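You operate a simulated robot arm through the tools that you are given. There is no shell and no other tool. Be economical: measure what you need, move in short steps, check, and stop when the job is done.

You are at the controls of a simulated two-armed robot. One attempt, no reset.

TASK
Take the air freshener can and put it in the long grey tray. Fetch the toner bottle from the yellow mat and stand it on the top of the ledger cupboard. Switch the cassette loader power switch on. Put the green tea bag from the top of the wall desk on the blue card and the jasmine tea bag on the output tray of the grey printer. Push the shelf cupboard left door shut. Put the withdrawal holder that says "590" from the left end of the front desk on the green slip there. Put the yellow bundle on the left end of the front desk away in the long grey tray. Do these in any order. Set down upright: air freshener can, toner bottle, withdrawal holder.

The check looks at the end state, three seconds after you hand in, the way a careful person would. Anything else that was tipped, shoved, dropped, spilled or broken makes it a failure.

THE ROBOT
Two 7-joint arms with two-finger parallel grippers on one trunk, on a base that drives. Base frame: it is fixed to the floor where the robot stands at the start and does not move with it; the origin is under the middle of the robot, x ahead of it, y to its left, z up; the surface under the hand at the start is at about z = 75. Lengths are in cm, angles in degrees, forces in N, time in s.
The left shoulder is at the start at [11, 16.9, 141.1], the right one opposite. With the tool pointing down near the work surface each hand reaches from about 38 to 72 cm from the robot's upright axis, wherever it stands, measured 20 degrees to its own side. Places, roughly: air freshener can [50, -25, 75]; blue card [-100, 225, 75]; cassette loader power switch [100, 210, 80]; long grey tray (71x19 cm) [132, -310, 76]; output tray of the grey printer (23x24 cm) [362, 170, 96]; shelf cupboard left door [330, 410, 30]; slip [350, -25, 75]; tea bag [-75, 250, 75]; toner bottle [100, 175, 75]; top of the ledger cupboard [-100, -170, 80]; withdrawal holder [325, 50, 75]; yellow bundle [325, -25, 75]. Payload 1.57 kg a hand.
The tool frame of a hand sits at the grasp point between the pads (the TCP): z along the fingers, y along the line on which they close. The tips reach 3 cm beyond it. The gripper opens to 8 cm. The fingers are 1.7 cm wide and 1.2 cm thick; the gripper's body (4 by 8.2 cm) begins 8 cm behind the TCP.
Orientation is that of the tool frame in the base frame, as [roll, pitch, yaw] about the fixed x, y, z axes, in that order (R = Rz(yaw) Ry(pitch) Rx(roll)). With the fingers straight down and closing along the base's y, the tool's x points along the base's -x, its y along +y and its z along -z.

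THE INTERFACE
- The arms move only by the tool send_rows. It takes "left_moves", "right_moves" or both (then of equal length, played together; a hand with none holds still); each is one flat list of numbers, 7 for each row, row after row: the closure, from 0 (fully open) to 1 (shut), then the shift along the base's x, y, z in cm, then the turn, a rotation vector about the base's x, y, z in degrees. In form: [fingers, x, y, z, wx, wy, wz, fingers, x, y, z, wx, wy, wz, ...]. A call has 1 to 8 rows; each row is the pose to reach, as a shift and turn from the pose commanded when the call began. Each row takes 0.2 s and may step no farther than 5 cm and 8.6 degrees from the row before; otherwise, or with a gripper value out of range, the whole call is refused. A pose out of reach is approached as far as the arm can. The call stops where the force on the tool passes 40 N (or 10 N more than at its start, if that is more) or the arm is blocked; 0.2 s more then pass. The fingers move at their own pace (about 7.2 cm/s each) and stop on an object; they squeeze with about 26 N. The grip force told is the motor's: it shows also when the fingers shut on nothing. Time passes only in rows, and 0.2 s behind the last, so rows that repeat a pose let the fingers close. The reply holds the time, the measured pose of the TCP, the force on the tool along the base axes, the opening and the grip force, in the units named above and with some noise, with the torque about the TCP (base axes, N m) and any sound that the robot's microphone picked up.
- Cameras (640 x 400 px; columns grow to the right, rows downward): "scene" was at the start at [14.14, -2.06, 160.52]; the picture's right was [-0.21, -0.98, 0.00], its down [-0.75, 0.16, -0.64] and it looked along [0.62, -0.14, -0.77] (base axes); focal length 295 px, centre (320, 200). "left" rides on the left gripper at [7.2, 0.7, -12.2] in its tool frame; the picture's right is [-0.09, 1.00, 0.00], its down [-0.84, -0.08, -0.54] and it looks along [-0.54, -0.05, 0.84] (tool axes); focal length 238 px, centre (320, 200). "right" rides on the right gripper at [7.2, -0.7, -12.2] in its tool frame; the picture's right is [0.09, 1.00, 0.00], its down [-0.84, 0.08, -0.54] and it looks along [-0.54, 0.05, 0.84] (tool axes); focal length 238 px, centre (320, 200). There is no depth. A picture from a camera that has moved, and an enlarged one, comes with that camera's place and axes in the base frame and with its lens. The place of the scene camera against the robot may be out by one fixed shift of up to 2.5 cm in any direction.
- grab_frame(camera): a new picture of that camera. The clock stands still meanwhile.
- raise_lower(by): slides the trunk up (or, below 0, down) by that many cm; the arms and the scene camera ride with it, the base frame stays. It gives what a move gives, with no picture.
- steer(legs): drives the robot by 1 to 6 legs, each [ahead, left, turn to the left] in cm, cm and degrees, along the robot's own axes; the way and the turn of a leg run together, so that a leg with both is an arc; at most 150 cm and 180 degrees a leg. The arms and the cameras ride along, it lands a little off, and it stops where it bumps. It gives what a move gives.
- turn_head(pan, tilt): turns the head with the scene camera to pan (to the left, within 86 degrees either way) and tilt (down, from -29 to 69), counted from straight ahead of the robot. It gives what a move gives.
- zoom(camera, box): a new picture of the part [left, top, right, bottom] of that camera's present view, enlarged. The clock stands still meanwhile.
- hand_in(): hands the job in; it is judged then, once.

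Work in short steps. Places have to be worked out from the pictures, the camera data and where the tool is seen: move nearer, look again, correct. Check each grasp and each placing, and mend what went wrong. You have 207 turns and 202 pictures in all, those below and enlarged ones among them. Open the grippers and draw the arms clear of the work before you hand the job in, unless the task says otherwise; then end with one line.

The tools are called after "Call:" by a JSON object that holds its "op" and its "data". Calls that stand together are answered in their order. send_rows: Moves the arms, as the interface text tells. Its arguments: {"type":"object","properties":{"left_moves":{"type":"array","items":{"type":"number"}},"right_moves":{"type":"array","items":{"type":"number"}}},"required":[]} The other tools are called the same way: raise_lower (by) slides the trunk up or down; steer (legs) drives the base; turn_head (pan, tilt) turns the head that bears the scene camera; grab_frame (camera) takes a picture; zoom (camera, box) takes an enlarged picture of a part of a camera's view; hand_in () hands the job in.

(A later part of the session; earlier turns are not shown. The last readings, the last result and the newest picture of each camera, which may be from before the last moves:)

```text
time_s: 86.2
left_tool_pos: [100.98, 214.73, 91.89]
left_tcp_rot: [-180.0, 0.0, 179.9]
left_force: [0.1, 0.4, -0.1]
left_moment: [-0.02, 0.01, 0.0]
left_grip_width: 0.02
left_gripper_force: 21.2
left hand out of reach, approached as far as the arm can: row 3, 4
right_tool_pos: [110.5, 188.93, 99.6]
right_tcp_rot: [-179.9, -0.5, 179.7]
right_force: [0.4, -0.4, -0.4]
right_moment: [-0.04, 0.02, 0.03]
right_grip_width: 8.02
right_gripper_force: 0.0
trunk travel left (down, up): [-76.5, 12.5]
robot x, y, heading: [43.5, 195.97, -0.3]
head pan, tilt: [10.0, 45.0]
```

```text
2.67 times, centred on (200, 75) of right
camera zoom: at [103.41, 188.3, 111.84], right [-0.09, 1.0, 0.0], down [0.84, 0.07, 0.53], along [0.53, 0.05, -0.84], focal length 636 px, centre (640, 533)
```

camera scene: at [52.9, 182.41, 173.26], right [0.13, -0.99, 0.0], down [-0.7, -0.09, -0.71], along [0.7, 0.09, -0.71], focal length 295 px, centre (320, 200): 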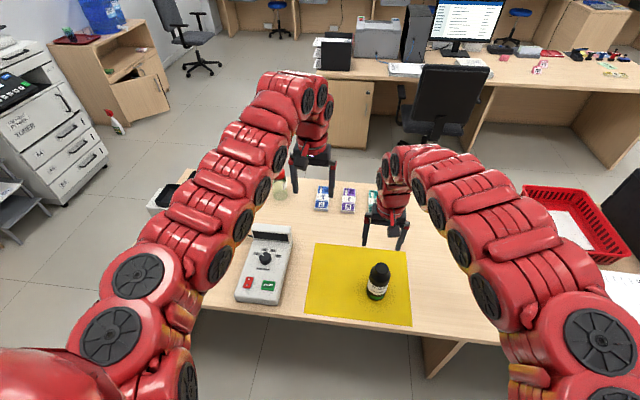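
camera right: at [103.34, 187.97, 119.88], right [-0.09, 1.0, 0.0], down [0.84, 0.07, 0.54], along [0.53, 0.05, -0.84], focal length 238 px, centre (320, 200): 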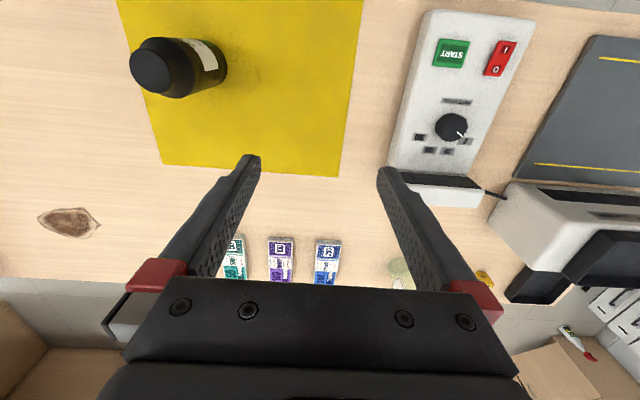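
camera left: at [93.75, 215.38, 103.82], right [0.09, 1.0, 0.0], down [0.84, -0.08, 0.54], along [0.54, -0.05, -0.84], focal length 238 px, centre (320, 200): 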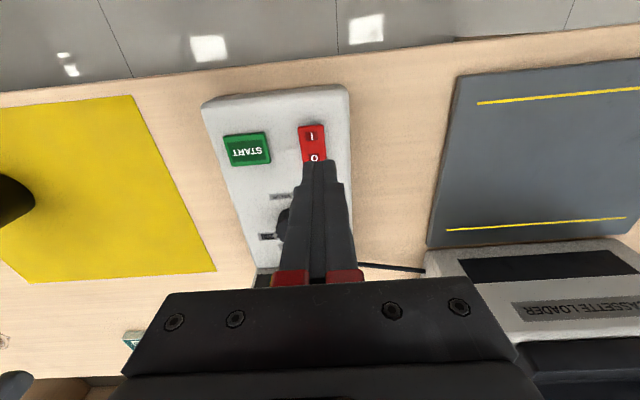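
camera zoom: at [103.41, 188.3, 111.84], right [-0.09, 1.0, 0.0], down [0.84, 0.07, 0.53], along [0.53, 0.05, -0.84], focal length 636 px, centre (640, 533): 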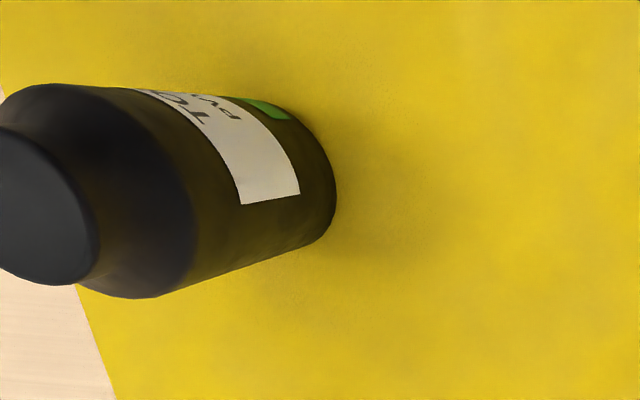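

From this closer view the "I" mark is at [101.2,213.9]. I lower to just above (tips ~81.5) and look.

Call:
{"op": "send_rows", "data": {"left_moves": [1, 0.1, -0.8, -3, 0, 0, 0, 1, 0.1, -0.8, -5.5, 0, 0, 0, 1, 0.1, -0.8, -7, 0, 0, 0]}}

Call:
{"op": "zoom", "data": {"camera": "left", "box": [220, 80, 420, 205]}}

```text
time_s: 87.0
left_tool_pos: [101.01, 213.5, 84.9]
left_tcp_rot: [-180.0, 0.1, 179.9]
left_force: [-0.5, -0.2, 0.3]
left_moment: [-0.01, -0.01, -0.02]
left_grip_width: 0.01
left_gripper_force: 21.4
right_tool_pos: [110.58, 188.7, 99.71]
right_tcp_rot: [179.9, -0.4, 179.8]
right_force: [0.4, -0.3, -0.5]
right_moment: [0.03, 0.01, 0.01]
right_grip_width: 7.98
right_gripper_force: 0.1
trunk travel left (down, up): [-76.5, 12.5]
robot x, y, heading: [43.21, 195.86, -0.5]
head pan, tilt: [10.0, 45.0]
```

```text
3.20 times, centred on (320, 142) of left
camera zoom: at [93.78, 214.21, 96.94], right [0.09, 1.0, 0.0], down [0.84, -0.08, 0.54], along [0.54, -0.05, -0.84], focal length 763 px, centre (320, 384)
```

zoom: 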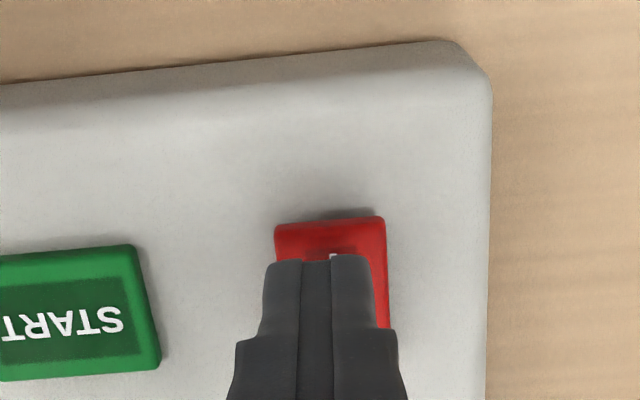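

The fingers are over the "I" half, which stands raised (shadow under it). I press down in small steps.

Call:
{"op": "send_rows", "data": {"left_moves": [1, -0.2, 0.3, -0.8, 0, 0, 0, 1, -0.2, 0.3, -1.4, 0, 0, 0, 1, -0.2, 0.3, -1.9, 0, 0, 0, 1, -0.2, 0.3, -2.3, 0, 0, 0]}}

Call:
{"op": "zoom", "data": {"camera": "left", "box": [220, 80, 420, 205]}}

```text
time_s: 88.0
left_tool_pos: [100.88, 213.88, 83.45]
left_tcp_rot: [179.9, 0.8, 179.9]
left_force: [-13.6, -2.8, 30.6]
left_moment: [-0.06, 0.12, 0.11]
left_grip_width: 0.02
left_gripper_force: 21.2
right_tool_pos: [110.12, 188.75, 99.91]
right_tcp_rot: [180.0, -0.2, 179.8]
right_force: [0.1, 0.0, 0.0]
right_moment: [-0.01, 0.01, -0.03]
right_grip_width: 8.03
right_gripper_force: 0.1
trunk travel left (down, up): [-76.5, 12.5]
robot x, y, heading: [43.35, 196.01, -0.1]
head pan, tilt: [10.0, 45.0]
stopped in row 4 (left hand): the force on the tool passed its limit at 48 N (the readings are from after the stop); the commanded pose is now the measured one
```

```text
3.20 times, centred on (320, 142) of left
camera zoom: at [93.47, 214.51, 95.36], right [0.09, 1.0, 0.0], down [0.83, -0.08, 0.56], along [0.55, -0.05, -0.83], focal length 763 px, centre (320, 384)
```

zoom: 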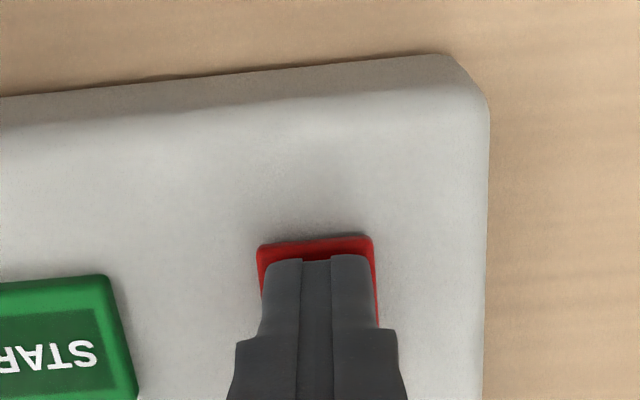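

Force stopped the press; no click sound was told. I raise the hand and look at the rocker.

Call:
{"op": "send_rows", "data": {"left_moves": [1, 0, 0, 3, 0, 0, 0, 1, 0, 0, 7, 0, 0, 0, 1, 0, 0, 10, 0, 0, 0]}}

Call:
{"op": "zoom", "data": {"camera": "left", "box": [220, 80, 420, 205]}}

Call:
{"op": "zoom", "data": {"camera": "scene", "box": [200, 200, 360, 300]}}

```text
time_s: 88.8
left_tool_pos: [101.1, 214.02, 92.94]
left_tcp_rot: [180.0, 0.5, 179.9]
left_force: [0.5, -0.3, -0.2]
left_moment: [-0.01, 0.01, -0.02]
left_grip_width: 0.0
left_gripper_force: 21.6
right_tool_pos: [110.55, 188.67, 99.53]
right_tcp_rot: [-180.0, -0.5, 179.7]
right_force: [0.1, -0.8, -0.2]
right_moment: [-0.03, -0.03, 0.02]
right_grip_width: 8.0
right_gripper_force: 0.1
trunk travel left (down, up): [-76.5, 12.5]
robot x, y, heading: [43.15, 195.69, -0.3]
head pan, tilt: [10.0, 45.0]
```

```text
3.20 times, centred on (320, 142) of left
camera zoom: at [93.76, 214.73, 104.91], right [0.09, 1.0, 0.0], down [0.83, -0.08, 0.55], along [0.55, -0.05, -0.84], focal length 763 px, centre (320, 384)
```

zoom: 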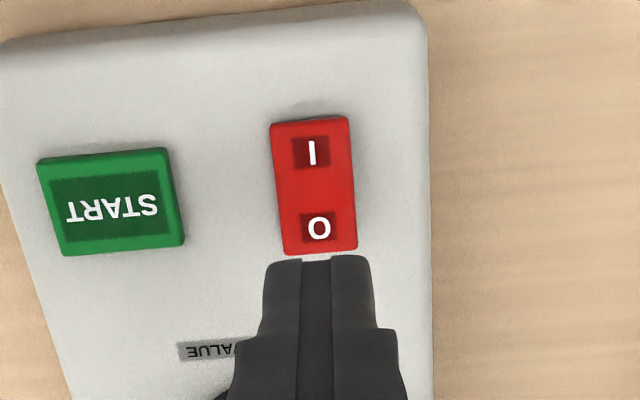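

```text
4.00 times, centred on (280, 250) of scene
camera zoom: at [58.2, 196.66, 165.25], right [0.17, -0.99, 0.0], down [-0.7, -0.12, -0.71], along [0.7, 0.12, -0.71], focal length 1181 px, centre (480, 0)
```

zoom: 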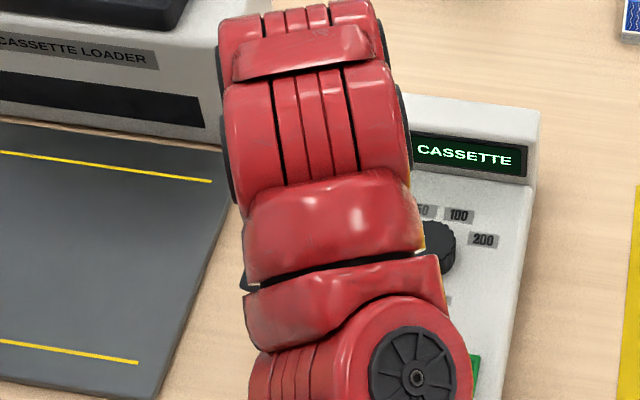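

The display lights "CASSETTE": the loader is on. Now the toner; I look at its side profile to choose the grasp.

Call:
{"op": "zoom", "data": {"camera": "scene", "box": [350, 200, 510, 320]}}

Call:
{"op": "grab_frame", "data": {"camera": "scene"}}

```text
3.33 times, centred on (430, 260) of scene
camera zoom: at [58.2, 196.66, 165.25], right [0.17, -0.99, 0.0], down [-0.7, -0.12, -0.71], along [0.7, 0.12, -0.71], focal length 984 px, centre (-47, 0)
```

zoom: 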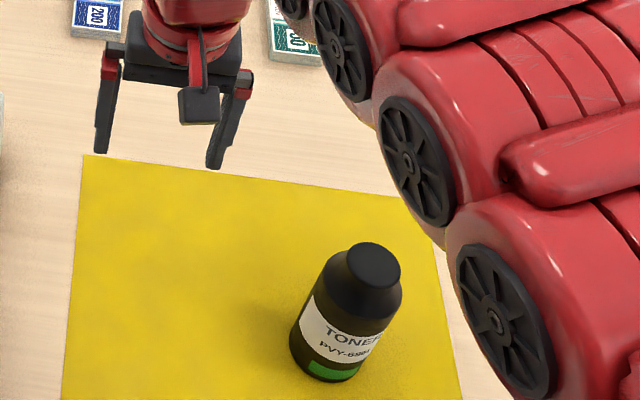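

```text
162 pictures are left
camera scene: at [58.2, 196.66, 165.25], right [0.17, -0.99, 0.0], down [-0.7, -0.12, -0.71], along [0.7, 0.12, -0.71], focal length 295 px, centre (320, 200)
```

scene: 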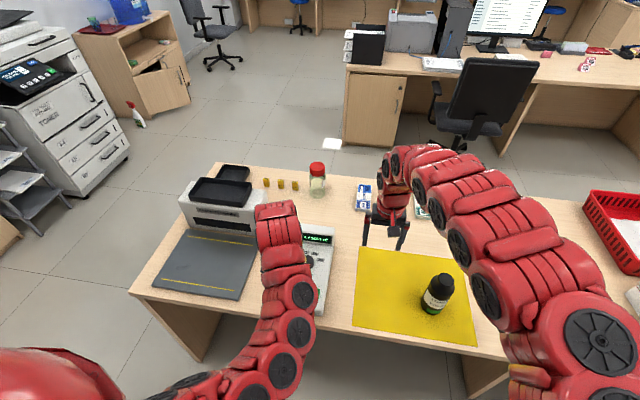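

The toner's body is ~7.2 cm, cap conical; a body grip needs precise centring. I move the right hand above it and look down.

Call:
{"op": "send_rows", "data": {"right_moves": [0, 0, -2, 2, 0, 0, 0, 0, 0, -6, 4, 0, 0, 0, 0, -1, -10, 5, 0, 0, 0, 0, -2, -14, 5, 0, 0, 0, 0, -4, -17.8, 5, 0, 0, 0]}}

Call:
{"op": "grab_frame", "data": {"camera": "right"}}

```text
time_s: 90.0
left_tool_pos: [100.98, 214.2, 92.99]
left_tcp_rot: [179.9, 0.6, 179.9]
left_force: [0.2, 0.1, 0.4]
left_moment: [0.0, 0.02, -0.02]
left_grip_width: 0.0
left_gripper_force: 21.0
right_tool_pos: [107.27, 170.84, 104.58]
right_tcp_rot: [179.9, -0.6, 179.9]
right_force: [0.0, 0.5, -0.2]
right_moment: [0.02, -0.01, 0.01]
right_grip_width: 8.01
right_gripper_force: 0.1
right hand out of reach, approached as far as the arm can: row 5
trunk travel left (down, up): [-76.5, 12.5]
robot x, y, heading: [43.19, 195.87, -0.2]
head pan, tilt: [10.0, 45.0]
```

```text
161 pictures are left
camera right: at [100.14, 170.2, 116.78], right [-0.09, 1.0, 0.0], down [0.84, 0.07, 0.53], along [0.53, 0.05, -0.85], focal length 238 px, centre (320, 200)
```

right: 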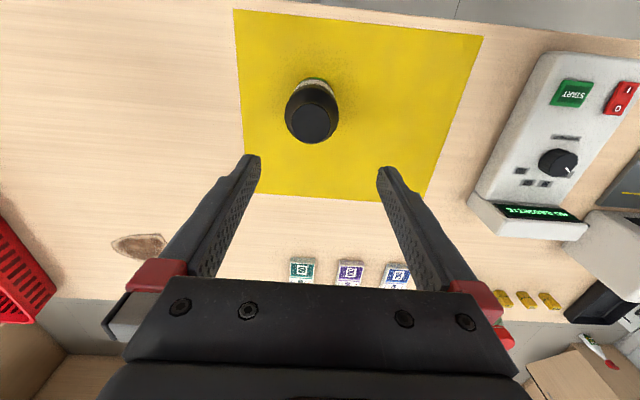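

Toner is at about [106.6,170.0], body 6.5–7 cm. I centre and descend to TCP z=84 with fingers open.

Call:
{"op": "send_rows", "data": {"right_moves": [0, 0, -0.8, -4, 0, 0, 0, 0, -0.5, -0.8, -8, 0, 0, 0, 0, -0.6, -0.8, -11, 0, 0, 0]}}

Call:
{"op": "grab_frame", "data": {"camera": "right"}}

```text
time_s: 90.8
left_tool_pos: [101.15, 214.05, 92.89]
left_tcp_rot: [180.0, 0.5, 179.9]
left_force: [-0.4, 0.2, -0.1]
left_moment: [0.02, 0.01, 0.02]
left_grip_width: 0.0
left_gripper_force: 21.9
right_tool_pos: [106.59, 170.35, 93.37]
right_tcp_rot: [-179.9, -0.6, 179.7]
right_force: [1.2, 0.4, 0.0]
right_moment: [-0.03, 0.03, 0.0]
right_grip_width: 8.0
right_gripper_force: 0.1
trunk travel left (down, up): [-76.5, 12.5]
robot x, y, heading: [43.24, 195.55, -0.1]
head pan, tilt: [10.0, 45.0]
```

```text
160 pictures are left
camera right: at [99.49, 169.62, 105.52], right [-0.09, 1.0, 0.0], down [0.84, 0.07, 0.53], along [0.53, 0.05, -0.84], focal length 238 px, centre (320, 200)
```

right: 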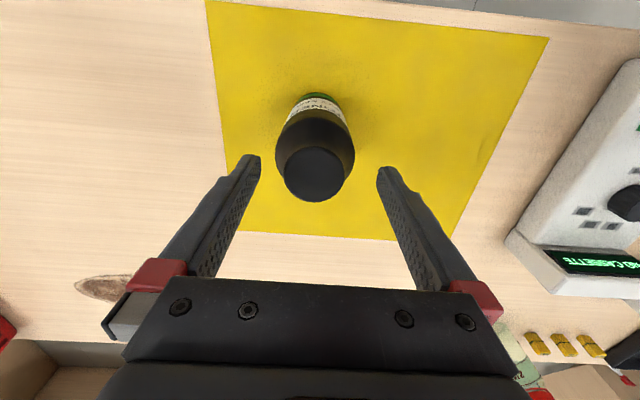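

Centre confirmed at y≈169.9; small correction, descend and close.

Call:
{"op": "send_rows", "data": {"right_moves": [0, -0.1, -0.4, -3, 0, 0, 0, 0, -0.1, -0.4, -6, 0, 0, 0, 0, -0.1, -0.4, -9, 0, 0, 0, 0, -0.1, -0.4, -9.2, 0, 0, 0, 1, -0.1, -0.4, -9.2, 0, 0, 0, 1, -0.1, -0.4, -9.2, 0, 0, 0, 1, -0.1, -0.4, -9.2, 0, 0, 0]}}

Call:
{"op": "grab_frame", "data": {"camera": "right"}}

```text
time_s: 92.4
left_tool_pos: [101.07, 214.18, 93.01]
left_tcp_rot: [-179.9, 0.5, 179.8]
left_force: [-0.2, -0.4, 0.2]
left_moment: [0.02, 0.01, 0.0]
left_grip_width: 0.0
left_gripper_force: 21.2
right_tool_pos: [106.66, 169.61, 84.39]
right_tcp_rot: [179.9, -0.5, 179.7]
right_force: [-1.0, 0.2, 0.1]
right_moment: [0.01, 0.05, -0.01]
right_grip_width: 6.48
right_gripper_force: 25.9
trunk travel left (down, up): [-76.5, 12.5]
robot x, y, heading: [43.25, 195.67, -0.5]
head pan, tilt: [10.0, 45.0]
```

```text
159 pictures are left
camera right: at [99.52, 168.98, 96.56], right [-0.09, 1.0, 0.0], down [0.84, 0.07, 0.54], along [0.53, 0.05, -0.84], focal length 238 px, centre (320, 200)
```

right: 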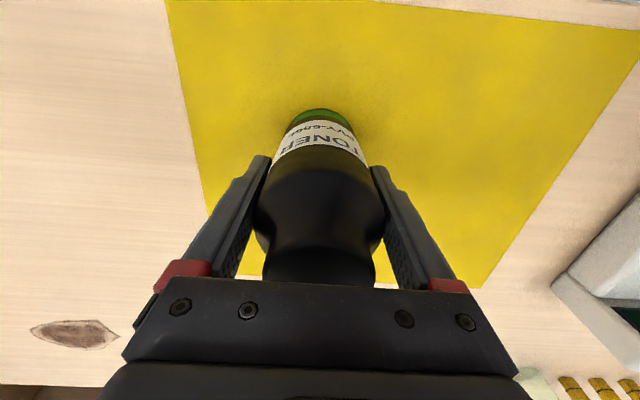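

Held at 6.5 cm. I lift both hands, back off, drive toward the ledger cupboard side and turn to face it.

Call:
{"op": "send_rows", "data": {"right_moves": [1, 0, 0, 4, 0, 0, 0, 1, 0.5, 0, 8, 0, 0, 0, 1, 1, 0, 12, 0, 0, 0, 1, 2, 0, 16, 0, 0, 0, 1, 2.5, 0, 19, 0, 0, 0], "left_moves": [1, 2, 0, 4, 0, 0, 0, 1, 4, 0, 8, 0, 0, 0, 1, 6, 0, 12, 0, 0, 0, 1, 8, 0, 15, 0, 0, 0, 1, 8, 0, 15, 0, 0, 0]}}

Call:
{"op": "raise_lower", "data": {"by": 10}}

Call:
{"op": "steer", "data": {"legs": [[-45, 0, 0], [0, -150, 0], [0, -150, 0], [5, 0, -90], [0, 0, -90]]}}

Call:
{"op": "turn_head", "data": {"pan": 0, "tilt": 35}}

Call:
{"op": "grab_frame", "data": {"camera": "scene"}}

Call:
{"op": "grab_frame", "data": {"camera": "right"}}

```text
time_s: 93.6
left_tool_pos: [109.41, 214.16, 108.11]
left_tcp_rot: [179.8, 0.5, -179.9]
left_force: [0.1, 0.4, -0.2]
left_moment: [0.01, 0.02, -0.01]
left_grip_width: 0.01
left_gripper_force: 21.9
left hand out of reach, approached as far as the arm can: row 1, 2, 3
right_tool_pos: [109.21, 169.74, 103.43]
right_tcp_rot: [180.0, -0.4, 179.8]
right_force: [0.9, -0.1, -2.9]
right_moment: [0.0, -0.04, 0.0]
right_grip_width: 6.48
right_gripper_force: 25.9
trunk travel left (down, up): [-76.5, 12.5]
robot x, y, heading: [43.59, 195.75, -0.2]
head pan, tilt: [10.0, 45.0]
```

```text
time_s: 94.9
left_tool_pos: [109.35, 213.98, 118.12]
left_tcp_rot: [-179.9, 0.6, 179.9]
left_force: [0.5, 0.4, 0.5]
left_moment: [-0.01, 0.01, -0.04]
left_grip_width: 0.0
left_gripper_force: 21.1
right_tool_pos: [109.17, 169.75, 113.27]
right_tcp_rot: [-180.0, -0.5, 179.7]
right_force: [0.4, 0.2, -3.4]
right_moment: [0.02, -0.01, 0.01]
right_grip_width: 6.48
right_gripper_force: 25.6
trunk travel left (down, up): [-86.5, 2.5]
robot x, y, heading: [43.61, 195.95, -0.2]
head pan, tilt: [10.0, 45.0]
```

```text
time_s: 119.3
left_tool_pos: [-63.99, -123.44, 118.03]
left_tcp_rot: [-180.0, 0.5, -1.0]
left_force: [0.1, -0.7, -0.9]
left_moment: [-0.03, 0.0, -0.03]
left_grip_width: 0.0
left_gripper_force: 21.3
right_tool_pos: [-62.98, -79.1, 113.32]
right_tcp_rot: [-179.9, -0.5, -1.2]
right_force: [-0.6, -0.1, -3.4]
right_moment: [0.01, 0.0, 0.01]
right_grip_width: 6.5
right_gripper_force: 26.0
trunk travel left (down, up): [-86.5, 2.5]
robot x, y, heading: [1.95, -106.23, 179.0]
head pan, tilt: [10.0, 45.0]
```

```text
time_s: 120.0
left_tool_pos: [-63.98, -123.4, 118.09]
left_tcp_rot: [179.9, 0.5, -1.0]
left_force: [0.2, -1.0, -0.6]
left_moment: [-0.02, -0.03, 0.0]
left_grip_width: 0.02
left_gripper_force: 21.1
right_tool_pos: [-62.94, -79.07, 113.31]
right_tcp_rot: [180.0, -0.5, -1.2]
right_force: [1.0, 0.3, -2.7]
right_moment: [-0.03, -0.04, 0.04]
right_grip_width: 6.49
right_gripper_force: 26.2
trunk travel left (down, up): [-86.5, 2.5]
robot x, y, heading: [2.33, -106.22, 178.9]
head pan, tilt: [0.0, 35.0]
```

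```text
158 pictures are left
camera scene: at [-15.98, -106.23, 176.74], right [0.02, 1.0, 0.0], down [0.57, -0.01, -0.82], along [-0.82, 0.02, -0.57], focal length 295 px, centre (320, 200)
```

scene: 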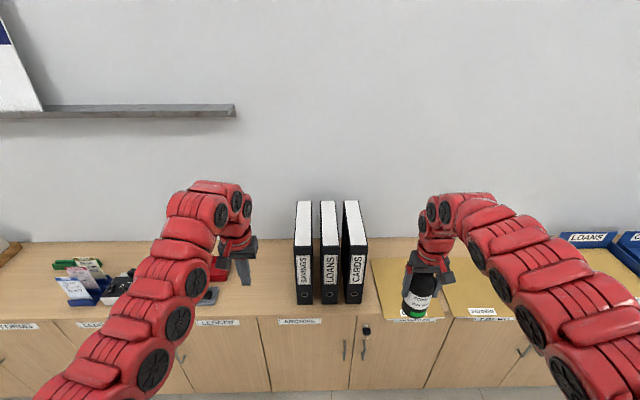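

```text
157 pictures are left
camera right: at [-55.87, -78.54, 125.51], right [0.07, -1.0, 0.0], down [-0.84, -0.06, 0.53], along [-0.53, -0.04, -0.84], focal length 238 px, centre (320, 200)
```

right: 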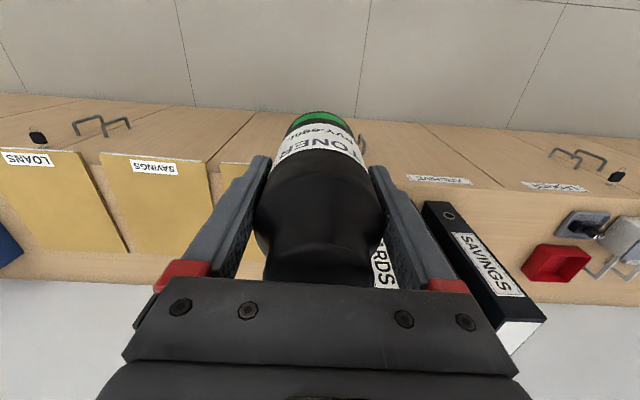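

The cupboards are labelled; I zoom to read which one is "ledger".

Call:
{"op": "zoom", "data": {"camera": "scene", "box": [0, 230, 340, 400]}}

Call:
{"op": "zoom", "data": {"camera": "scene", "box": [180, 300, 340, 350]}}

```text
1.88 times, centred on (170, 315) of scene
camera zoom: at [-15.98, -106.23, 176.74], right [0.02, 1.0, 0.0], down [0.57, -0.01, -0.82], along [-0.82, 0.02, -0.57], focal length 556 px, centre (602, -16)
```

zoom: 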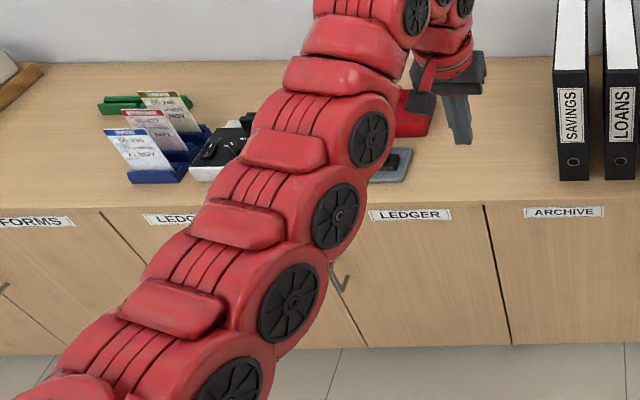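

```text
4.00 times, centred on (260, 325) of scene
camera zoom: at [-15.98, -106.23, 176.74], right [0.02, 1.0, 0.0], down [0.57, -0.01, -0.82], along [-0.82, 0.02, -0.57], focal length 1181 px, centre (560, -300)
```

zoom: 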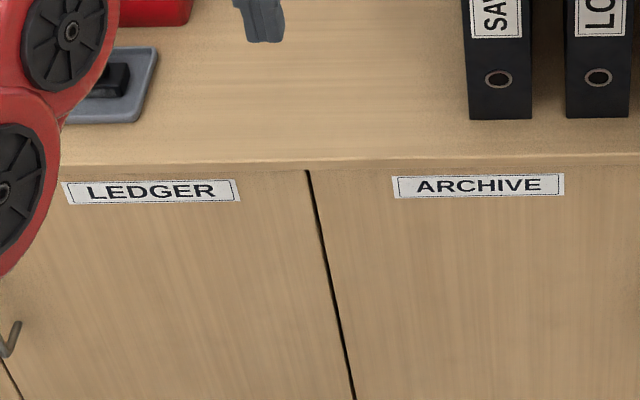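

Ledger cupboard spans y -201…-128, front edge x≈-80. I shift left first, then ahead partway, and look for free space on its right half.

Call:
{"op": "steer", "data": {"legs": [[0, 62, 1], [15, 0, 0]]}}

Call:
{"op": "grab_frame", "data": {"camera": "scene"}}

Call:
{"op": "grab_frame", "data": {"camera": "right"}}

Call:
{"op": "grab_frame", "data": {"camera": "left"}}

```text
time_s: 124.4
left_tool_pos: [-79.0, -186.63, 118.23]
left_tcp_rot: [180.0, 0.7, 0.4]
left_force: [-0.3, 0.0, 0.1]
left_moment: [-0.01, 0.01, -0.04]
left_grip_width: 0.01
left_gripper_force: 21.8
right_tool_pos: [-79.07, -142.36, 113.39]
right_tcp_rot: [180.0, -0.3, 0.2]
right_force: [0.0, -0.4, -2.6]
right_moment: [0.0, 0.01, 0.02]
right_grip_width: 6.48
right_gripper_force: 26.3
trunk travel left (down, up): [-86.5, 2.5]
robot x, y, heading: [-13.14, -167.9, -179.8]
head pan, tilt: [0.0, 35.0]
```

```text
154 pictures are left
camera scene: at [-31.32, -168.35, 176.79], right [0.0, 1.0, 0.0], down [0.57, 0.0, -0.82], along [-0.82, 0.0, -0.57], focal length 295 px, centre (320, 200)
```

scene: 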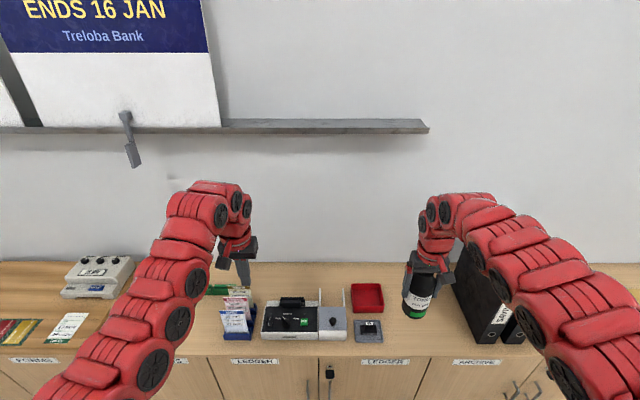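

```text
153 pictures are left
camera right: at [-71.96, -141.66, 125.64], right [0.1, -1.0, 0.0], down [-0.84, -0.08, 0.54], along [-0.53, -0.05, -0.84], focal length 238 px, centre (320, 200)
```

right: 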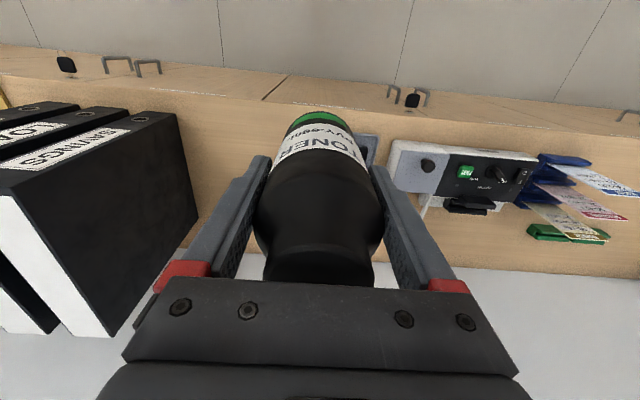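

```text
152 pictures are left
camera left: at [-71.61, -187.38, 130.23], right [-0.09, -1.0, 0.0], down [-0.83, 0.07, 0.55], along [-0.55, 0.05, -0.83], focal length 238 px, centre (320, 200)
```

left: 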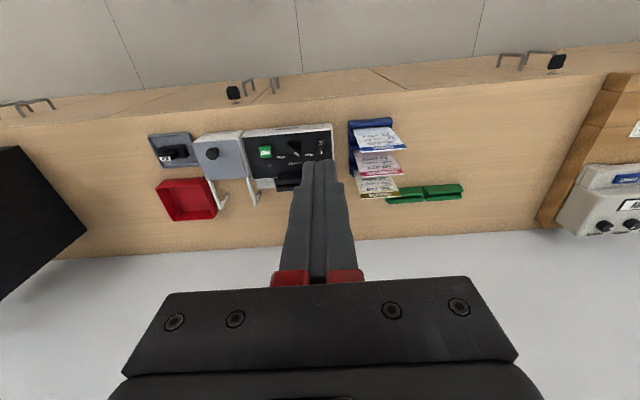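

Free spot on the ledger top: about y=-140.5, x=-89, between the grey pad and the binder. I drive ahead 12, lower the trunk, and move over it.

Call:
{"op": "steer", "data": {"legs": [[12, 0, 0]]}}

Call:
{"op": "raise_lower", "data": {"by": -10}}

Call:
{"op": "grab_frame", "data": {"camera": "right"}}

Call:
{"op": "grab_frame", "data": {"camera": "left"}}

```text
time_s: 125.7
left_tool_pos: [-90.8, -186.66, 118.14]
left_tcp_rot: [180.0, 0.6, 0.2]
left_force: [-0.5, 0.8, 0.4]
left_moment: [0.02, -0.01, -0.01]
left_grip_width: 0.02
left_gripper_force: 21.6
right_tool_pos: [-90.73, -142.22, 113.47]
right_tcp_rot: [-180.0, -0.4, 0.1]
right_force: [-0.2, 0.1, -3.5]
right_moment: [-0.04, 0.01, 0.0]
right_grip_width: 6.49
right_gripper_force: 25.9
trunk travel left (down, up): [-86.5, 2.5]
robot x, y, heading: [-25.14, -167.57, -180.0]
head pan, tilt: [0.0, 35.0]
```

```text
time_s: 127.0
left_tool_pos: [-90.89, -186.62, 108.1]
left_tcp_rot: [180.0, 0.5, 0.2]
left_force: [-0.5, -0.6, -0.7]
left_moment: [-0.04, 0.0, 0.02]
left_grip_width: 0.0
left_gripper_force: 21.3
right_tool_pos: [-90.79, -142.26, 103.34]
right_tcp_rot: [-179.9, -0.5, 0.1]
right_force: [0.2, -0.4, -2.2]
right_moment: [0.0, -0.02, -0.01]
right_grip_width: 6.49
right_gripper_force: 26.6
trunk travel left (down, up): [-76.5, 12.5]
robot x, y, heading: [-25.25, -168.02, -180.3]
head pan, tilt: [0.0, 35.0]
```

```text
151 pictures are left
camera right: at [-83.84, -141.55, 115.5], right [0.09, -1.0, 0.0], down [-0.84, -0.08, 0.53], along [-0.53, -0.05, -0.85], focal length 238 px, centre (320, 200)
```

right: 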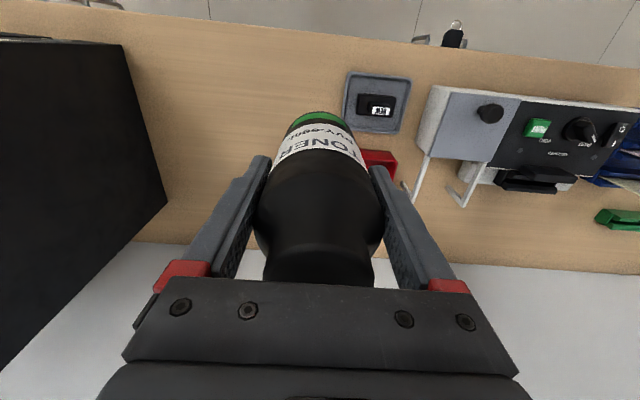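

```text
150 pictures are left
camera left: at [-83.63, -187.28, 120.09], right [-0.09, -1.0, 0.0], down [-0.83, 0.07, 0.55], along [-0.55, 0.05, -0.84], focal length 238 px, centre (320, 200)
```

left: 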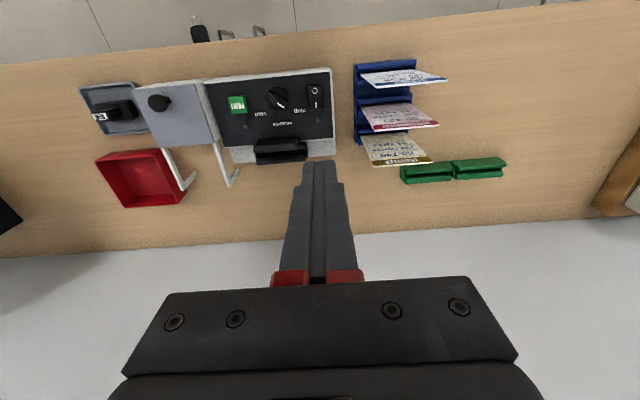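

Pad's left edge is at y≈-146; I place at [-89,-140.3]. Move and descend to near the surface.

Call:
{"op": "send_rows", "data": {"right_moves": [1, 1, 1, -3, 0, 0, 0, 1, 1.8, 2, -6, 0, 0, 0, 1, 1.8, 2, -9, 0, 0, 0, 1, 1.8, 2, -12, 0, 0, 0]}}

Call:
{"op": "grab_frame", "data": {"camera": "right"}}

Call:
{"op": "grab_frame", "data": {"camera": "scene"}}

```text
time_s: 128.0
left_tool_pos: [-91.05, -186.56, 108.08]
left_tcp_rot: [179.8, 0.6, 0.1]
left_force: [0.7, 0.2, -0.3]
left_moment: [-0.01, -0.01, 0.0]
left_grip_width: 0.0
left_gripper_force: 21.0
right_tool_pos: [-89.0, -140.36, 91.24]
right_tcp_rot: [-179.9, -0.5, 0.1]
right_force: [0.0, -0.6, -3.7]
right_moment: [0.0, -0.07, 0.0]
right_grip_width: 6.48
right_gripper_force: 25.5
trunk travel left (down, up): [-76.5, 12.5]
robot x, y, heading: [-25.21, -168.09, -179.8]
head pan, tilt: [0.0, 35.0]
```

```text
149 pictures are left
camera right: at [-82.05, -139.61, 103.45], right [0.09, -1.0, 0.0], down [-0.84, -0.08, 0.53], along [-0.53, -0.05, -0.85], focal length 238 px, centre (320, 200)
```

right: 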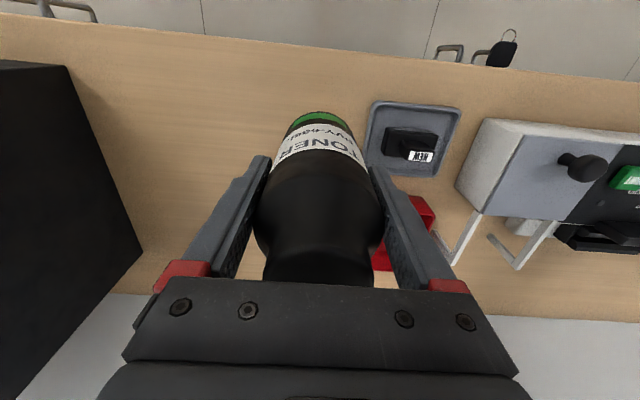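

```text
148 pictures are left
camera scene: at [-43.47, -168.32, 166.73], right [0.0, 1.0, 0.0], down [0.57, 0.0, -0.82], along [-0.82, 0.0, -0.57], focal length 295 px, centre (320, 200)
```

scene: 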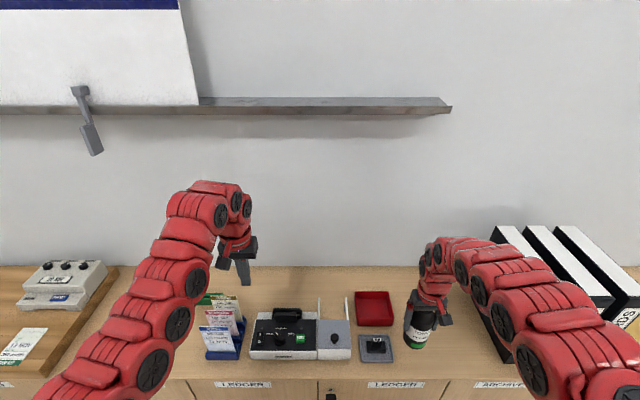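

Good position. I creep down.

Call:
{"op": "send_rows", "data": {"right_moves": [1, 0, 0, -0.6, 0, 0, 0, 1, 0, 0, -1.2, 0, 0, 0, 1, 0, 0, -1.7, 0, 0, 0]}}

Call:
{"op": "send_rows", "data": {"right_moves": [1, 0, 0, -0.3, 0, 0, 0]}}

Call:
{"op": "send_rows", "data": {"right_moves": [1, 0, 0, -0.3, 0, 0, 0]}}

```text
time_s: 128.8
left_tool_pos: [-90.97, -186.63, 108.06]
left_tcp_rot: [180.0, 0.5, 0.2]
left_force: [-0.4, 0.3, -0.3]
left_moment: [-0.02, 0.02, 0.0]
left_grip_width: 0.0
left_gripper_force: 21.2
right_tool_pos: [-89.1, -140.28, 89.64]
right_tcp_rot: [-179.8, -0.5, 0.0]
right_force: [0.5, 0.7, -2.9]
right_moment: [-0.01, -0.02, -0.01]
right_grip_width: 6.52
right_gripper_force: 25.8
trunk travel left (down, up): [-76.5, 12.5]
robot x, y, heading: [-24.91, -167.8, -180.1]
head pan, tilt: [0.0, 35.0]
```

```text
time_s: 129.2
left_tool_pos: [-90.92, -186.61, 108.11]
left_tcp_rot: [-180.0, 0.5, 0.3]
left_force: [-0.3, -0.2, -0.7]
left_moment: [-0.01, 0.0, -0.01]
left_grip_width: 0.0
left_gripper_force: 20.8
right_tool_pos: [-89.21, -140.14, 89.46]
right_tcp_rot: [-180.0, -0.5, 0.1]
right_force: [0.4, 0.7, -2.9]
right_moment: [0.0, -0.01, -0.02]
right_grip_width: 6.5
right_gripper_force: 25.9
trunk travel left (down, up): [-76.5, 12.5]
robot x, y, heading: [-25.18, -168.43, -180.0]
head pan, tilt: [0.0, 35.0]
```

```text
time_s: 129.6
left_tool_pos: [-90.86, -186.65, 108.04]
left_tcp_rot: [180.0, 0.5, 0.1]
left_force: [0.8, 0.8, 0.1]
left_moment: [-0.04, -0.04, 0.0]
left_grip_width: 0.0
left_gripper_force: 22.0
right_tool_pos: [-89.08, -140.22, 89.2]
right_tcp_rot: [-179.9, -0.5, 0.0]
right_force: [0.1, -0.8, -2.5]
right_moment: [-0.03, -0.01, 0.02]
right_grip_width: 6.49
right_gripper_force: 26.0
trunk travel left (down, up): [-76.5, 12.5]
robot x, y, heading: [-25.24, -167.69, -179.9]
head pan, tilt: [0.0, 35.0]
```

Not yet touching at 89.2; more small steps.

Call:
{"op": "send_rows", "data": {"right_moves": [1, 0, 0, -0.4, 0, 0, 0]}}

Call:
{"op": "send_rows", "data": {"right_moves": [1, 0, 0, -0.3, 0, 0, 0]}}

Call:
{"op": "send_rows", "data": {"right_moves": [1, 0, 0, -0.3, 0, 0, 0]}}

```text
time_s: 130.0
left_tool_pos: [-90.95, -186.56, 108.23]
left_tcp_rot: [180.0, 0.5, 0.2]
left_force: [-0.9, 0.3, -0.2]
left_moment: [0.02, 0.04, -0.02]
left_grip_width: 0.0
left_gripper_force: 21.4
right_tool_pos: [-89.18, -140.17, 88.72]
right_tcp_rot: [-179.9, -0.5, 0.0]
right_force: [-0.2, 0.0, -2.4]
right_moment: [0.01, -0.01, 0.05]
right_grip_width: 6.51
right_gripper_force: 25.6
trunk travel left (down, up): [-76.5, 12.5]
robot x, y, heading: [-25.29, -167.99, -180.0]
head pan, tilt: [0.0, 35.0]
```

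```text
time_s: 130.4
left_tool_pos: [-90.88, -186.65, 108.11]
left_tcp_rot: [180.0, 0.5, 0.2]
left_force: [0.6, -0.9, -0.3]
left_moment: [0.04, -0.02, 0.02]
left_grip_width: 0.0
left_gripper_force: 21.5
right_tool_pos: [-89.14, -140.19, 88.45]
right_tcp_rot: [-179.8, -0.5, 0.0]
right_force: [0.0, 0.4, -3.9]
right_moment: [0.02, 0.0, -0.01]
right_grip_width: 6.5
right_gripper_force: 26.3
trunk travel left (down, up): [-76.5, 12.5]
robot x, y, heading: [-25.22, -167.93, -179.8]
head pan, tilt: [0.0, 35.0]
```

```text
time_s: 130.8
left_tool_pos: [-90.96, -186.64, 108.18]
left_tcp_rot: [180.0, 0.5, 0.2]
left_force: [0.7, 0.3, 0.1]
left_moment: [0.01, 0.01, 0.02]
left_grip_width: 0.0
left_gripper_force: 21.4
right_tool_pos: [-89.15, -140.08, 88.02]
right_tcp_rot: [179.9, -0.6, 0.1]
right_force: [0.0, 0.5, -2.6]
right_moment: [0.04, -0.01, -0.02]
right_grip_width: 6.46
right_gripper_force: 26.1
trunk travel left (down, up): [-76.5, 12.5]
robot x, y, heading: [-25.17, -167.73, -179.8]
head pan, tilt: [0.0, 35.0]
```

Still free at 88.0; continue.

Call:
{"op": "send_rows", "data": {"right_moves": [1, 0, 0, -0.4, 0, 0, 0]}}

Call:
{"op": "send_rows", "data": {"right_moves": [1, 0, 0, -0.4, 0, 0, 0]}}

Call:
{"op": "zoom", "data": {"camera": "scene", "box": [340, 280, 500, 380]}}

```text
time_s: 131.2
left_tool_pos: [-90.87, -186.61, 108.09]
left_tcp_rot: [179.9, 0.5, 0.1]
left_force: [-0.2, 0.0, 0.3]
left_moment: [0.0, 0.0, -0.02]
left_grip_width: 0.0
left_gripper_force: 21.6
right_tool_pos: [-89.25, -140.06, 87.65]
right_tcp_rot: [-180.0, -0.4, 0.1]
right_force: [-0.7, 0.2, -2.7]
right_moment: [0.03, -0.03, 0.0]
right_grip_width: 6.51
right_gripper_force: 25.8
trunk travel left (down, up): [-76.5, 12.5]
robot x, y, heading: [-25.07, -167.66, -180.0]
head pan, tilt: [0.0, 35.0]
```

```text
time_s: 131.6
left_tool_pos: [-90.95, -186.68, 108.12]
left_tcp_rot: [-179.9, 0.6, 0.2]
left_force: [-0.2, 0.7, 0.3]
left_moment: [-0.02, 0.01, -0.01]
left_grip_width: 0.0
left_gripper_force: 21.1
right_tool_pos: [-89.1, -140.08, 87.39]
right_tcp_rot: [-179.9, -0.5, 0.0]
right_force: [0.0, 0.3, -3.4]
right_moment: [0.0, -0.03, 0.02]
right_grip_width: 6.47
right_gripper_force: 26.1
trunk travel left (down, up): [-76.5, 12.5]
robot x, y, heading: [-24.91, -167.89, -179.7]
head pan, tilt: [0.0, 35.0]
```

```text
4.00 times, centred on (420, 330) of scene
camera zoom: at [-43.37, -168.35, 166.74], right [0.0, 1.0, 0.0], down [0.57, 0.0, -0.82], along [-0.82, 0.0, -0.57], focal length 1181 px, centre (-80, -320)
```

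zoom: 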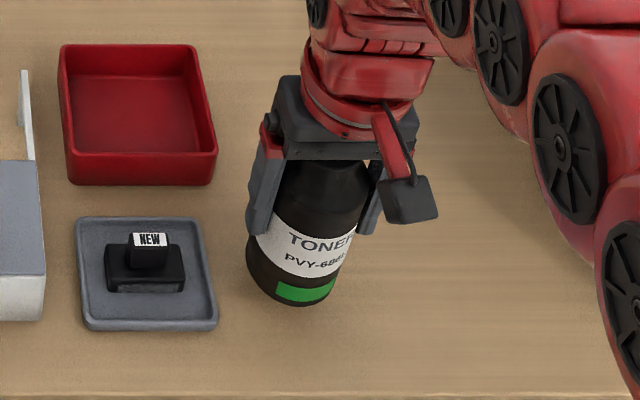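

Shadow suggests a small gap remains. I go on in 0.5 cm steps.

Call:
{"op": "send_rows", "data": {"right_moves": [1, 0, 0, -0.5, 0, 0, 0]}}

Call:
{"op": "send_rows", "data": {"right_moves": [1, 0, 0, -0.4, 0, 0, 0]}}

Call:
{"op": "send_rows", "data": {"right_moves": [1, 0, 0, -0.4, 0, 0, 0]}}

```text
time_s: 132.0
left_tool_pos: [-90.88, -186.72, 108.05]
left_tcp_rot: [-180.0, 0.6, 0.1]
left_force: [-0.5, 1.1, -0.5]
left_moment: [-0.02, 0.03, 0.0]
left_grip_width: 0.04
left_gripper_force: 21.6
right_tool_pos: [-89.11, -140.19, 86.72]
right_tcp_rot: [-179.9, -0.6, 0.1]
right_force: [-0.5, 0.7, -3.0]
right_moment: [-0.03, -0.01, -0.02]
right_grip_width: 6.47
right_gripper_force: 25.6
trunk travel left (down, up): [-76.5, 12.5]
robot x, y, heading: [-24.94, -167.71, -180.0]
head pan, tilt: [0.0, 35.0]
```

```text
time_s: 132.4
left_tool_pos: [-90.88, -186.59, 108.04]
left_tcp_rot: [180.0, 0.5, 0.2]
left_force: [0.3, -0.3, 0.3]
left_moment: [-0.03, -0.01, 0.01]
left_grip_width: 0.01
left_gripper_force: 21.5
right_tool_pos: [-89.07, -140.04, 86.42]
right_tcp_rot: [-179.9, -0.5, 0.0]
right_force: [0.2, 0.1, -2.0]
right_moment: [0.02, 0.0, 0.0]
right_grip_width: 6.52
right_gripper_force: 26.2
trunk travel left (down, up): [-76.5, 12.5]
robot x, y, heading: [-24.99, -167.99, -179.9]
head pan, tilt: [0.0, 35.0]
```

```text
time_s: 132.8
left_tool_pos: [-90.78, -186.61, 108.04]
left_tcp_rot: [-179.9, 0.5, 0.3]
left_force: [-0.2, -0.2, 0.1]
left_moment: [0.01, 0.01, -0.02]
left_grip_width: 0.03
left_gripper_force: 21.3
right_tool_pos: [-89.13, -140.21, 85.99]
right_tcp_rot: [-179.9, -0.5, 0.1]
right_force: [0.1, -0.7, -3.4]
right_moment: [0.02, -0.04, -0.01]
right_grip_width: 6.5
right_gripper_force: 25.9
trunk travel left (down, up): [-76.5, 12.5]
robot x, y, heading: [-25.33, -167.88, -179.9]
head pan, tilt: [0.0, 35.0]
```

Cupboard top seems nearer z=76. Keep lowering.

Call:
{"op": "send_rows", "data": {"right_moves": [1, 0, 0, -0.5, 0, 0, 0]}}

Call:
{"op": "send_rows", "data": {"right_moves": [1, 0, 0, -0.4, 0, 0, 0]}}

Call:
{"op": "send_rows", "data": {"right_moves": [1, 0, 0, -0.4, 0, 0, 0]}}

```text
time_s: 133.2
left_tool_pos: [-90.85, -186.71, 108.07]
left_tcp_rot: [180.0, 0.4, 0.2]
left_force: [-0.5, 0.7, -0.3]
left_moment: [0.04, -0.01, -0.01]
left_grip_width: 0.0
left_gripper_force: 21.3
right_tool_pos: [-88.98, -140.14, 85.52]
right_tcp_rot: [-179.9, -0.5, 0.0]
right_force: [0.1, -0.2, -2.4]
right_moment: [-0.01, -0.05, -0.01]
right_grip_width: 6.5
right_gripper_force: 26.1
trunk travel left (down, up): [-76.5, 12.5]
robot x, y, heading: [-25.43, -167.95, -179.6]
head pan, tilt: [0.0, 35.0]
```

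```text
time_s: 133.6
left_tool_pos: [-90.9, -186.59, 108.09]
left_tcp_rot: [-180.0, 0.5, 0.2]
left_force: [0.5, -0.5, 0.3]
left_moment: [0.02, 0.0, 0.01]
left_grip_width: 0.0
left_gripper_force: 21.5
right_tool_pos: [-89.18, -140.25, 84.98]
right_tcp_rot: [179.9, -0.5, 0.0]
right_force: [-1.1, 0.5, -3.5]
right_moment: [-0.01, -0.01, 0.01]
right_grip_width: 6.48
right_gripper_force: 26.2
trunk travel left (down, up): [-76.5, 12.5]
robot x, y, heading: [-25.09, -167.57, -180.0]
head pan, tilt: [0.0, 35.0]
```

```text
time_s: 134.0
left_tool_pos: [-90.9, -186.58, 108.12]
left_tcp_rot: [179.9, 0.6, 0.2]
left_force: [-0.3, 0.4, 0.2]
left_moment: [-0.04, 0.0, 0.02]
left_grip_width: 0.0
left_gripper_force: 21.4
right_tool_pos: [-89.1, -140.24, 84.77]
right_tcp_rot: [-179.8, -0.5, 0.1]
right_force: [-0.1, 0.4, -2.8]
right_moment: [0.01, -0.04, 0.0]
right_grip_width: 6.48
right_gripper_force: 26.1
trunk travel left (down, up): [-76.5, 12.5]
robot x, y, heading: [-25.12, -168.08, -180.0]
head pan, tilt: [0.0, 35.0]
```

Nearly the same height as the desk (84.4 there); continue.

Call:
{"op": "send_rows", "data": {"right_moves": [1, 0, 0, -0.35, 0, 0, 0]}}

Call:
{"op": "send_rows", "data": {"right_moves": [1, 0, 0, -0.35, 0, 0, 0]}}

Call:
{"op": "zoom", "data": {"camera": "scene", "box": [340, 280, 500, 380]}}

```text
time_s: 134.4
left_tool_pos: [-90.81, -186.62, 108.27]
left_tcp_rot: [-180.0, 0.6, 0.2]
left_force: [0.0, -0.7, 0.2]
left_moment: [0.03, 0.0, 0.01]
left_grip_width: 0.01
left_gripper_force: 21.3
right_tool_pos: [-89.03, -140.23, 84.42]
right_tcp_rot: [-179.9, -0.3, 0.0]
right_force: [0.2, -0.1, 11.1]
right_moment: [-0.29, -0.3, 0.02]
right_grip_width: 6.5
right_gripper_force: 25.8
trunk travel left (down, up): [-76.5, 12.5]
robot x, y, heading: [-24.6, -167.82, -179.9]
head pan, tilt: [0.0, 35.0]
```

```text
time_s: 134.8
left_tool_pos: [-90.68, -186.64, 108.27]
left_tcp_rot: [180.0, 0.8, 0.2]
left_force: [-0.7, -0.3, 0.6]
left_moment: [-0.05, -0.02, -0.01]
left_grip_width: 0.0
left_gripper_force: 21.2
right_tool_pos: [-89.05, -140.17, 84.11]
right_tcp_rot: [-179.9, -0.2, 0.0]
right_force: [-1.5, 0.4, 19.8]
right_moment: [-0.51, 0.24, -0.23]
right_grip_width: 6.52
right_gripper_force: 26.2
trunk travel left (down, up): [-76.5, 12.5]
robot x, y, heading: [-24.88, -167.99, -179.6]
head pan, tilt: [0.0, 35.0]
```

```text
4.00 times, centred on (420, 330) of scene
camera zoom: at [-43.03, -168.49, 166.81], right [0.0, 1.0, 0.0], down [0.57, 0.0, -0.82], along [-0.82, 0.0, -0.57], focal length 1181 px, centre (-80, -320)
```

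zoom: 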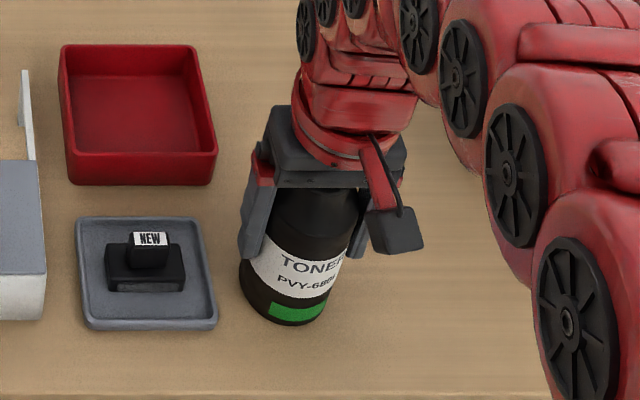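

Contact confirmed (20 N); the bottle is clear of the pad. I ease, open and rise.

Call:
{"op": "send_rows", "data": {"right_moves": [1, 0, 0, 0.3, 0, 0, 0, 0.3, 0, 0, 0.3, 0, 0, 0, 0, 0, 0, 0.3, 0, 0, 0, 0, 0, 0, 4, 0, 0, 0, 0, 0, 0, 8, 0, 0, 0, 0, 0, 0, 12, 0, 0, 0, 0, 0, 0, 16, 0, 0, 0, 0, 0, 0, 20, 0, 0, 0]}}

Call:
{"op": "grab_frame", "data": {"camera": "scene"}}

```text
time_s: 136.6
left_tool_pos: [-90.8, -186.98, 107.93]
left_tcp_rot: [-179.9, 0.6, 0.3]
left_force: [-0.5, 0.0, -1.2]
left_moment: [0.02, 0.04, 0.0]
left_grip_width: 0.0
left_gripper_force: 21.8
right_tool_pos: [-89.11, -140.84, 104.18]
right_tcp_rot: [-179.8, -0.5, 0.2]
right_force: [-0.1, -0.6, 0.2]
right_moment: [0.02, -0.01, 0.0]
right_grip_width: 8.01
right_gripper_force: 0.1
trunk travel left (down, up): [-76.5, 12.5]
robot x, y, heading: [-25.09, -167.91, -179.9]
head pan, tilt: [0.0, 35.0]
```

```text
145 pictures are left
camera scene: at [-43.34, -168.83, 166.75], right [0.0, 1.0, 0.0], down [0.57, 0.0, -0.82], along [-0.82, 0.0, -0.57], focal length 295 px, centre (320, 200)
```

scene: 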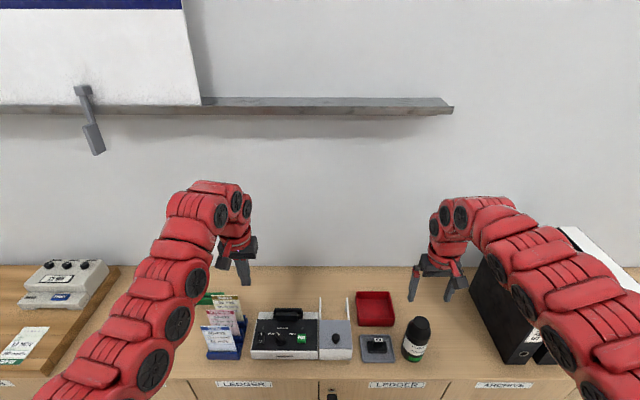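

Toner stands upright on the ledger cupboard. Next the tea bags: back off and drive to the wall desk.

Call:
{"op": "steer", "data": {"legs": [[-20, 0, 0], [0, -150, 0], [0, -150, 0], [0, -90, 0]]}}

Call:
{"op": "turn_head", "data": {"pan": 0, "tilt": 45}}

Call:
{"op": "grab_frame", "data": {"camera": "scene"}}

```text
time_s: 156.4
left_tool_pos: [-62.91, 201.99, 108.06]
left_tcp_rot: [180.0, 0.6, -3.2]
left_force: [0.2, -0.1, 0.1]
left_moment: [0.02, -0.02, -0.01]
left_grip_width: 0.01
left_gripper_force: 21.4
right_tool_pos: [-58.26, 247.99, 104.02]
right_tcp_rot: [-179.8, -0.5, -3.4]
right_force: [-0.4, 0.3, 0.6]
right_moment: [-0.01, -0.02, 0.0]
right_grip_width: 8.0
right_gripper_force: 0.0
trunk travel left (down, up): [-76.5, 12.5]
robot x, y, heading: [3.93, 216.72, 176.8]
head pan, tilt: [0.0, 35.0]
```

```text
time_s: 157.1
left_tool_pos: [-62.79, 202.01, 108.16]
left_tcp_rot: [180.0, 0.5, -3.3]
left_force: [0.4, 0.0, -0.2]
left_moment: [-0.01, -0.04, 0.01]
left_grip_width: 0.02
left_gripper_force: 21.5
right_tool_pos: [-58.42, 247.98, 104.17]
right_tcp_rot: [179.9, -0.5, -3.4]
right_force: [0.1, -0.1, 0.1]
right_moment: [-0.02, -0.01, 0.01]
right_grip_width: 7.99
right_gripper_force: 0.0
trunk travel left (down, up): [-76.5, 12.5]
robot x, y, heading: [3.98, 216.2, 176.4]
head pan, tilt: [0.0, 45.0]
```

```text
144 pictures are left
camera scene: at [-13.61, 217.23, 165.27], right [0.06, 1.0, 0.0], down [0.71, -0.04, -0.71], along [-0.71, 0.04, -0.71], focal length 295 px, centre (320, 200)
```

scene: 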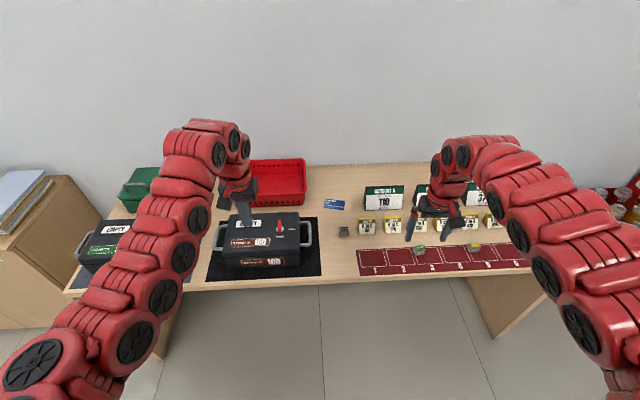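

Blue card near [-100.6,228.5]; small tea bags on the red mat. I zoom in.

Call:
{"op": "zoom", "data": {"camera": "scene", "box": [310, 170, 540, 290]}}

Call:
{"op": "grab_frame", "data": {"camera": "right"}}

```text
2.78 times, centred on (425, 230) of scene
camera zoom: at [-13.61, 217.23, 165.27], right [0.06, 1.0, 0.0], down [0.71, -0.04, -0.71], along [-0.71, 0.04, -0.71], focal length 821 px, centre (28, 116)
```

zoom: 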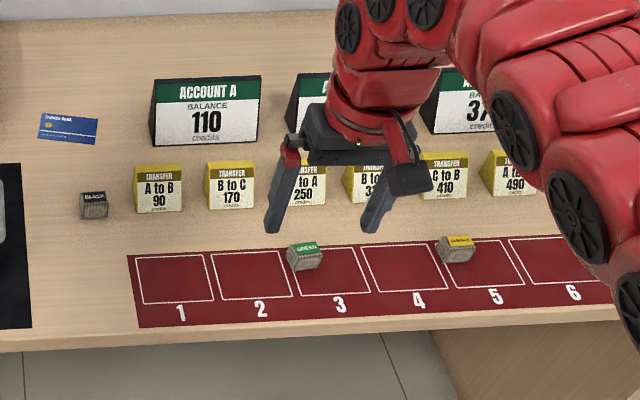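

```text
142 pictures are left
camera right: at [-51.3, 248.31, 116.17], right [0.03, -1.0, 0.0], down [-0.84, -0.03, 0.54], along [-0.53, -0.02, -0.84], focal length 238 px, centre (320, 200)
```

right: 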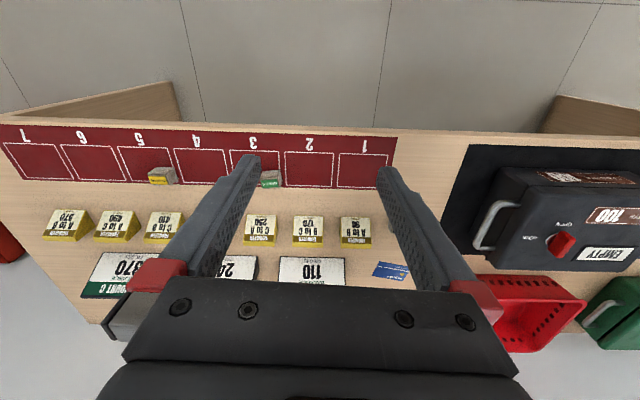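

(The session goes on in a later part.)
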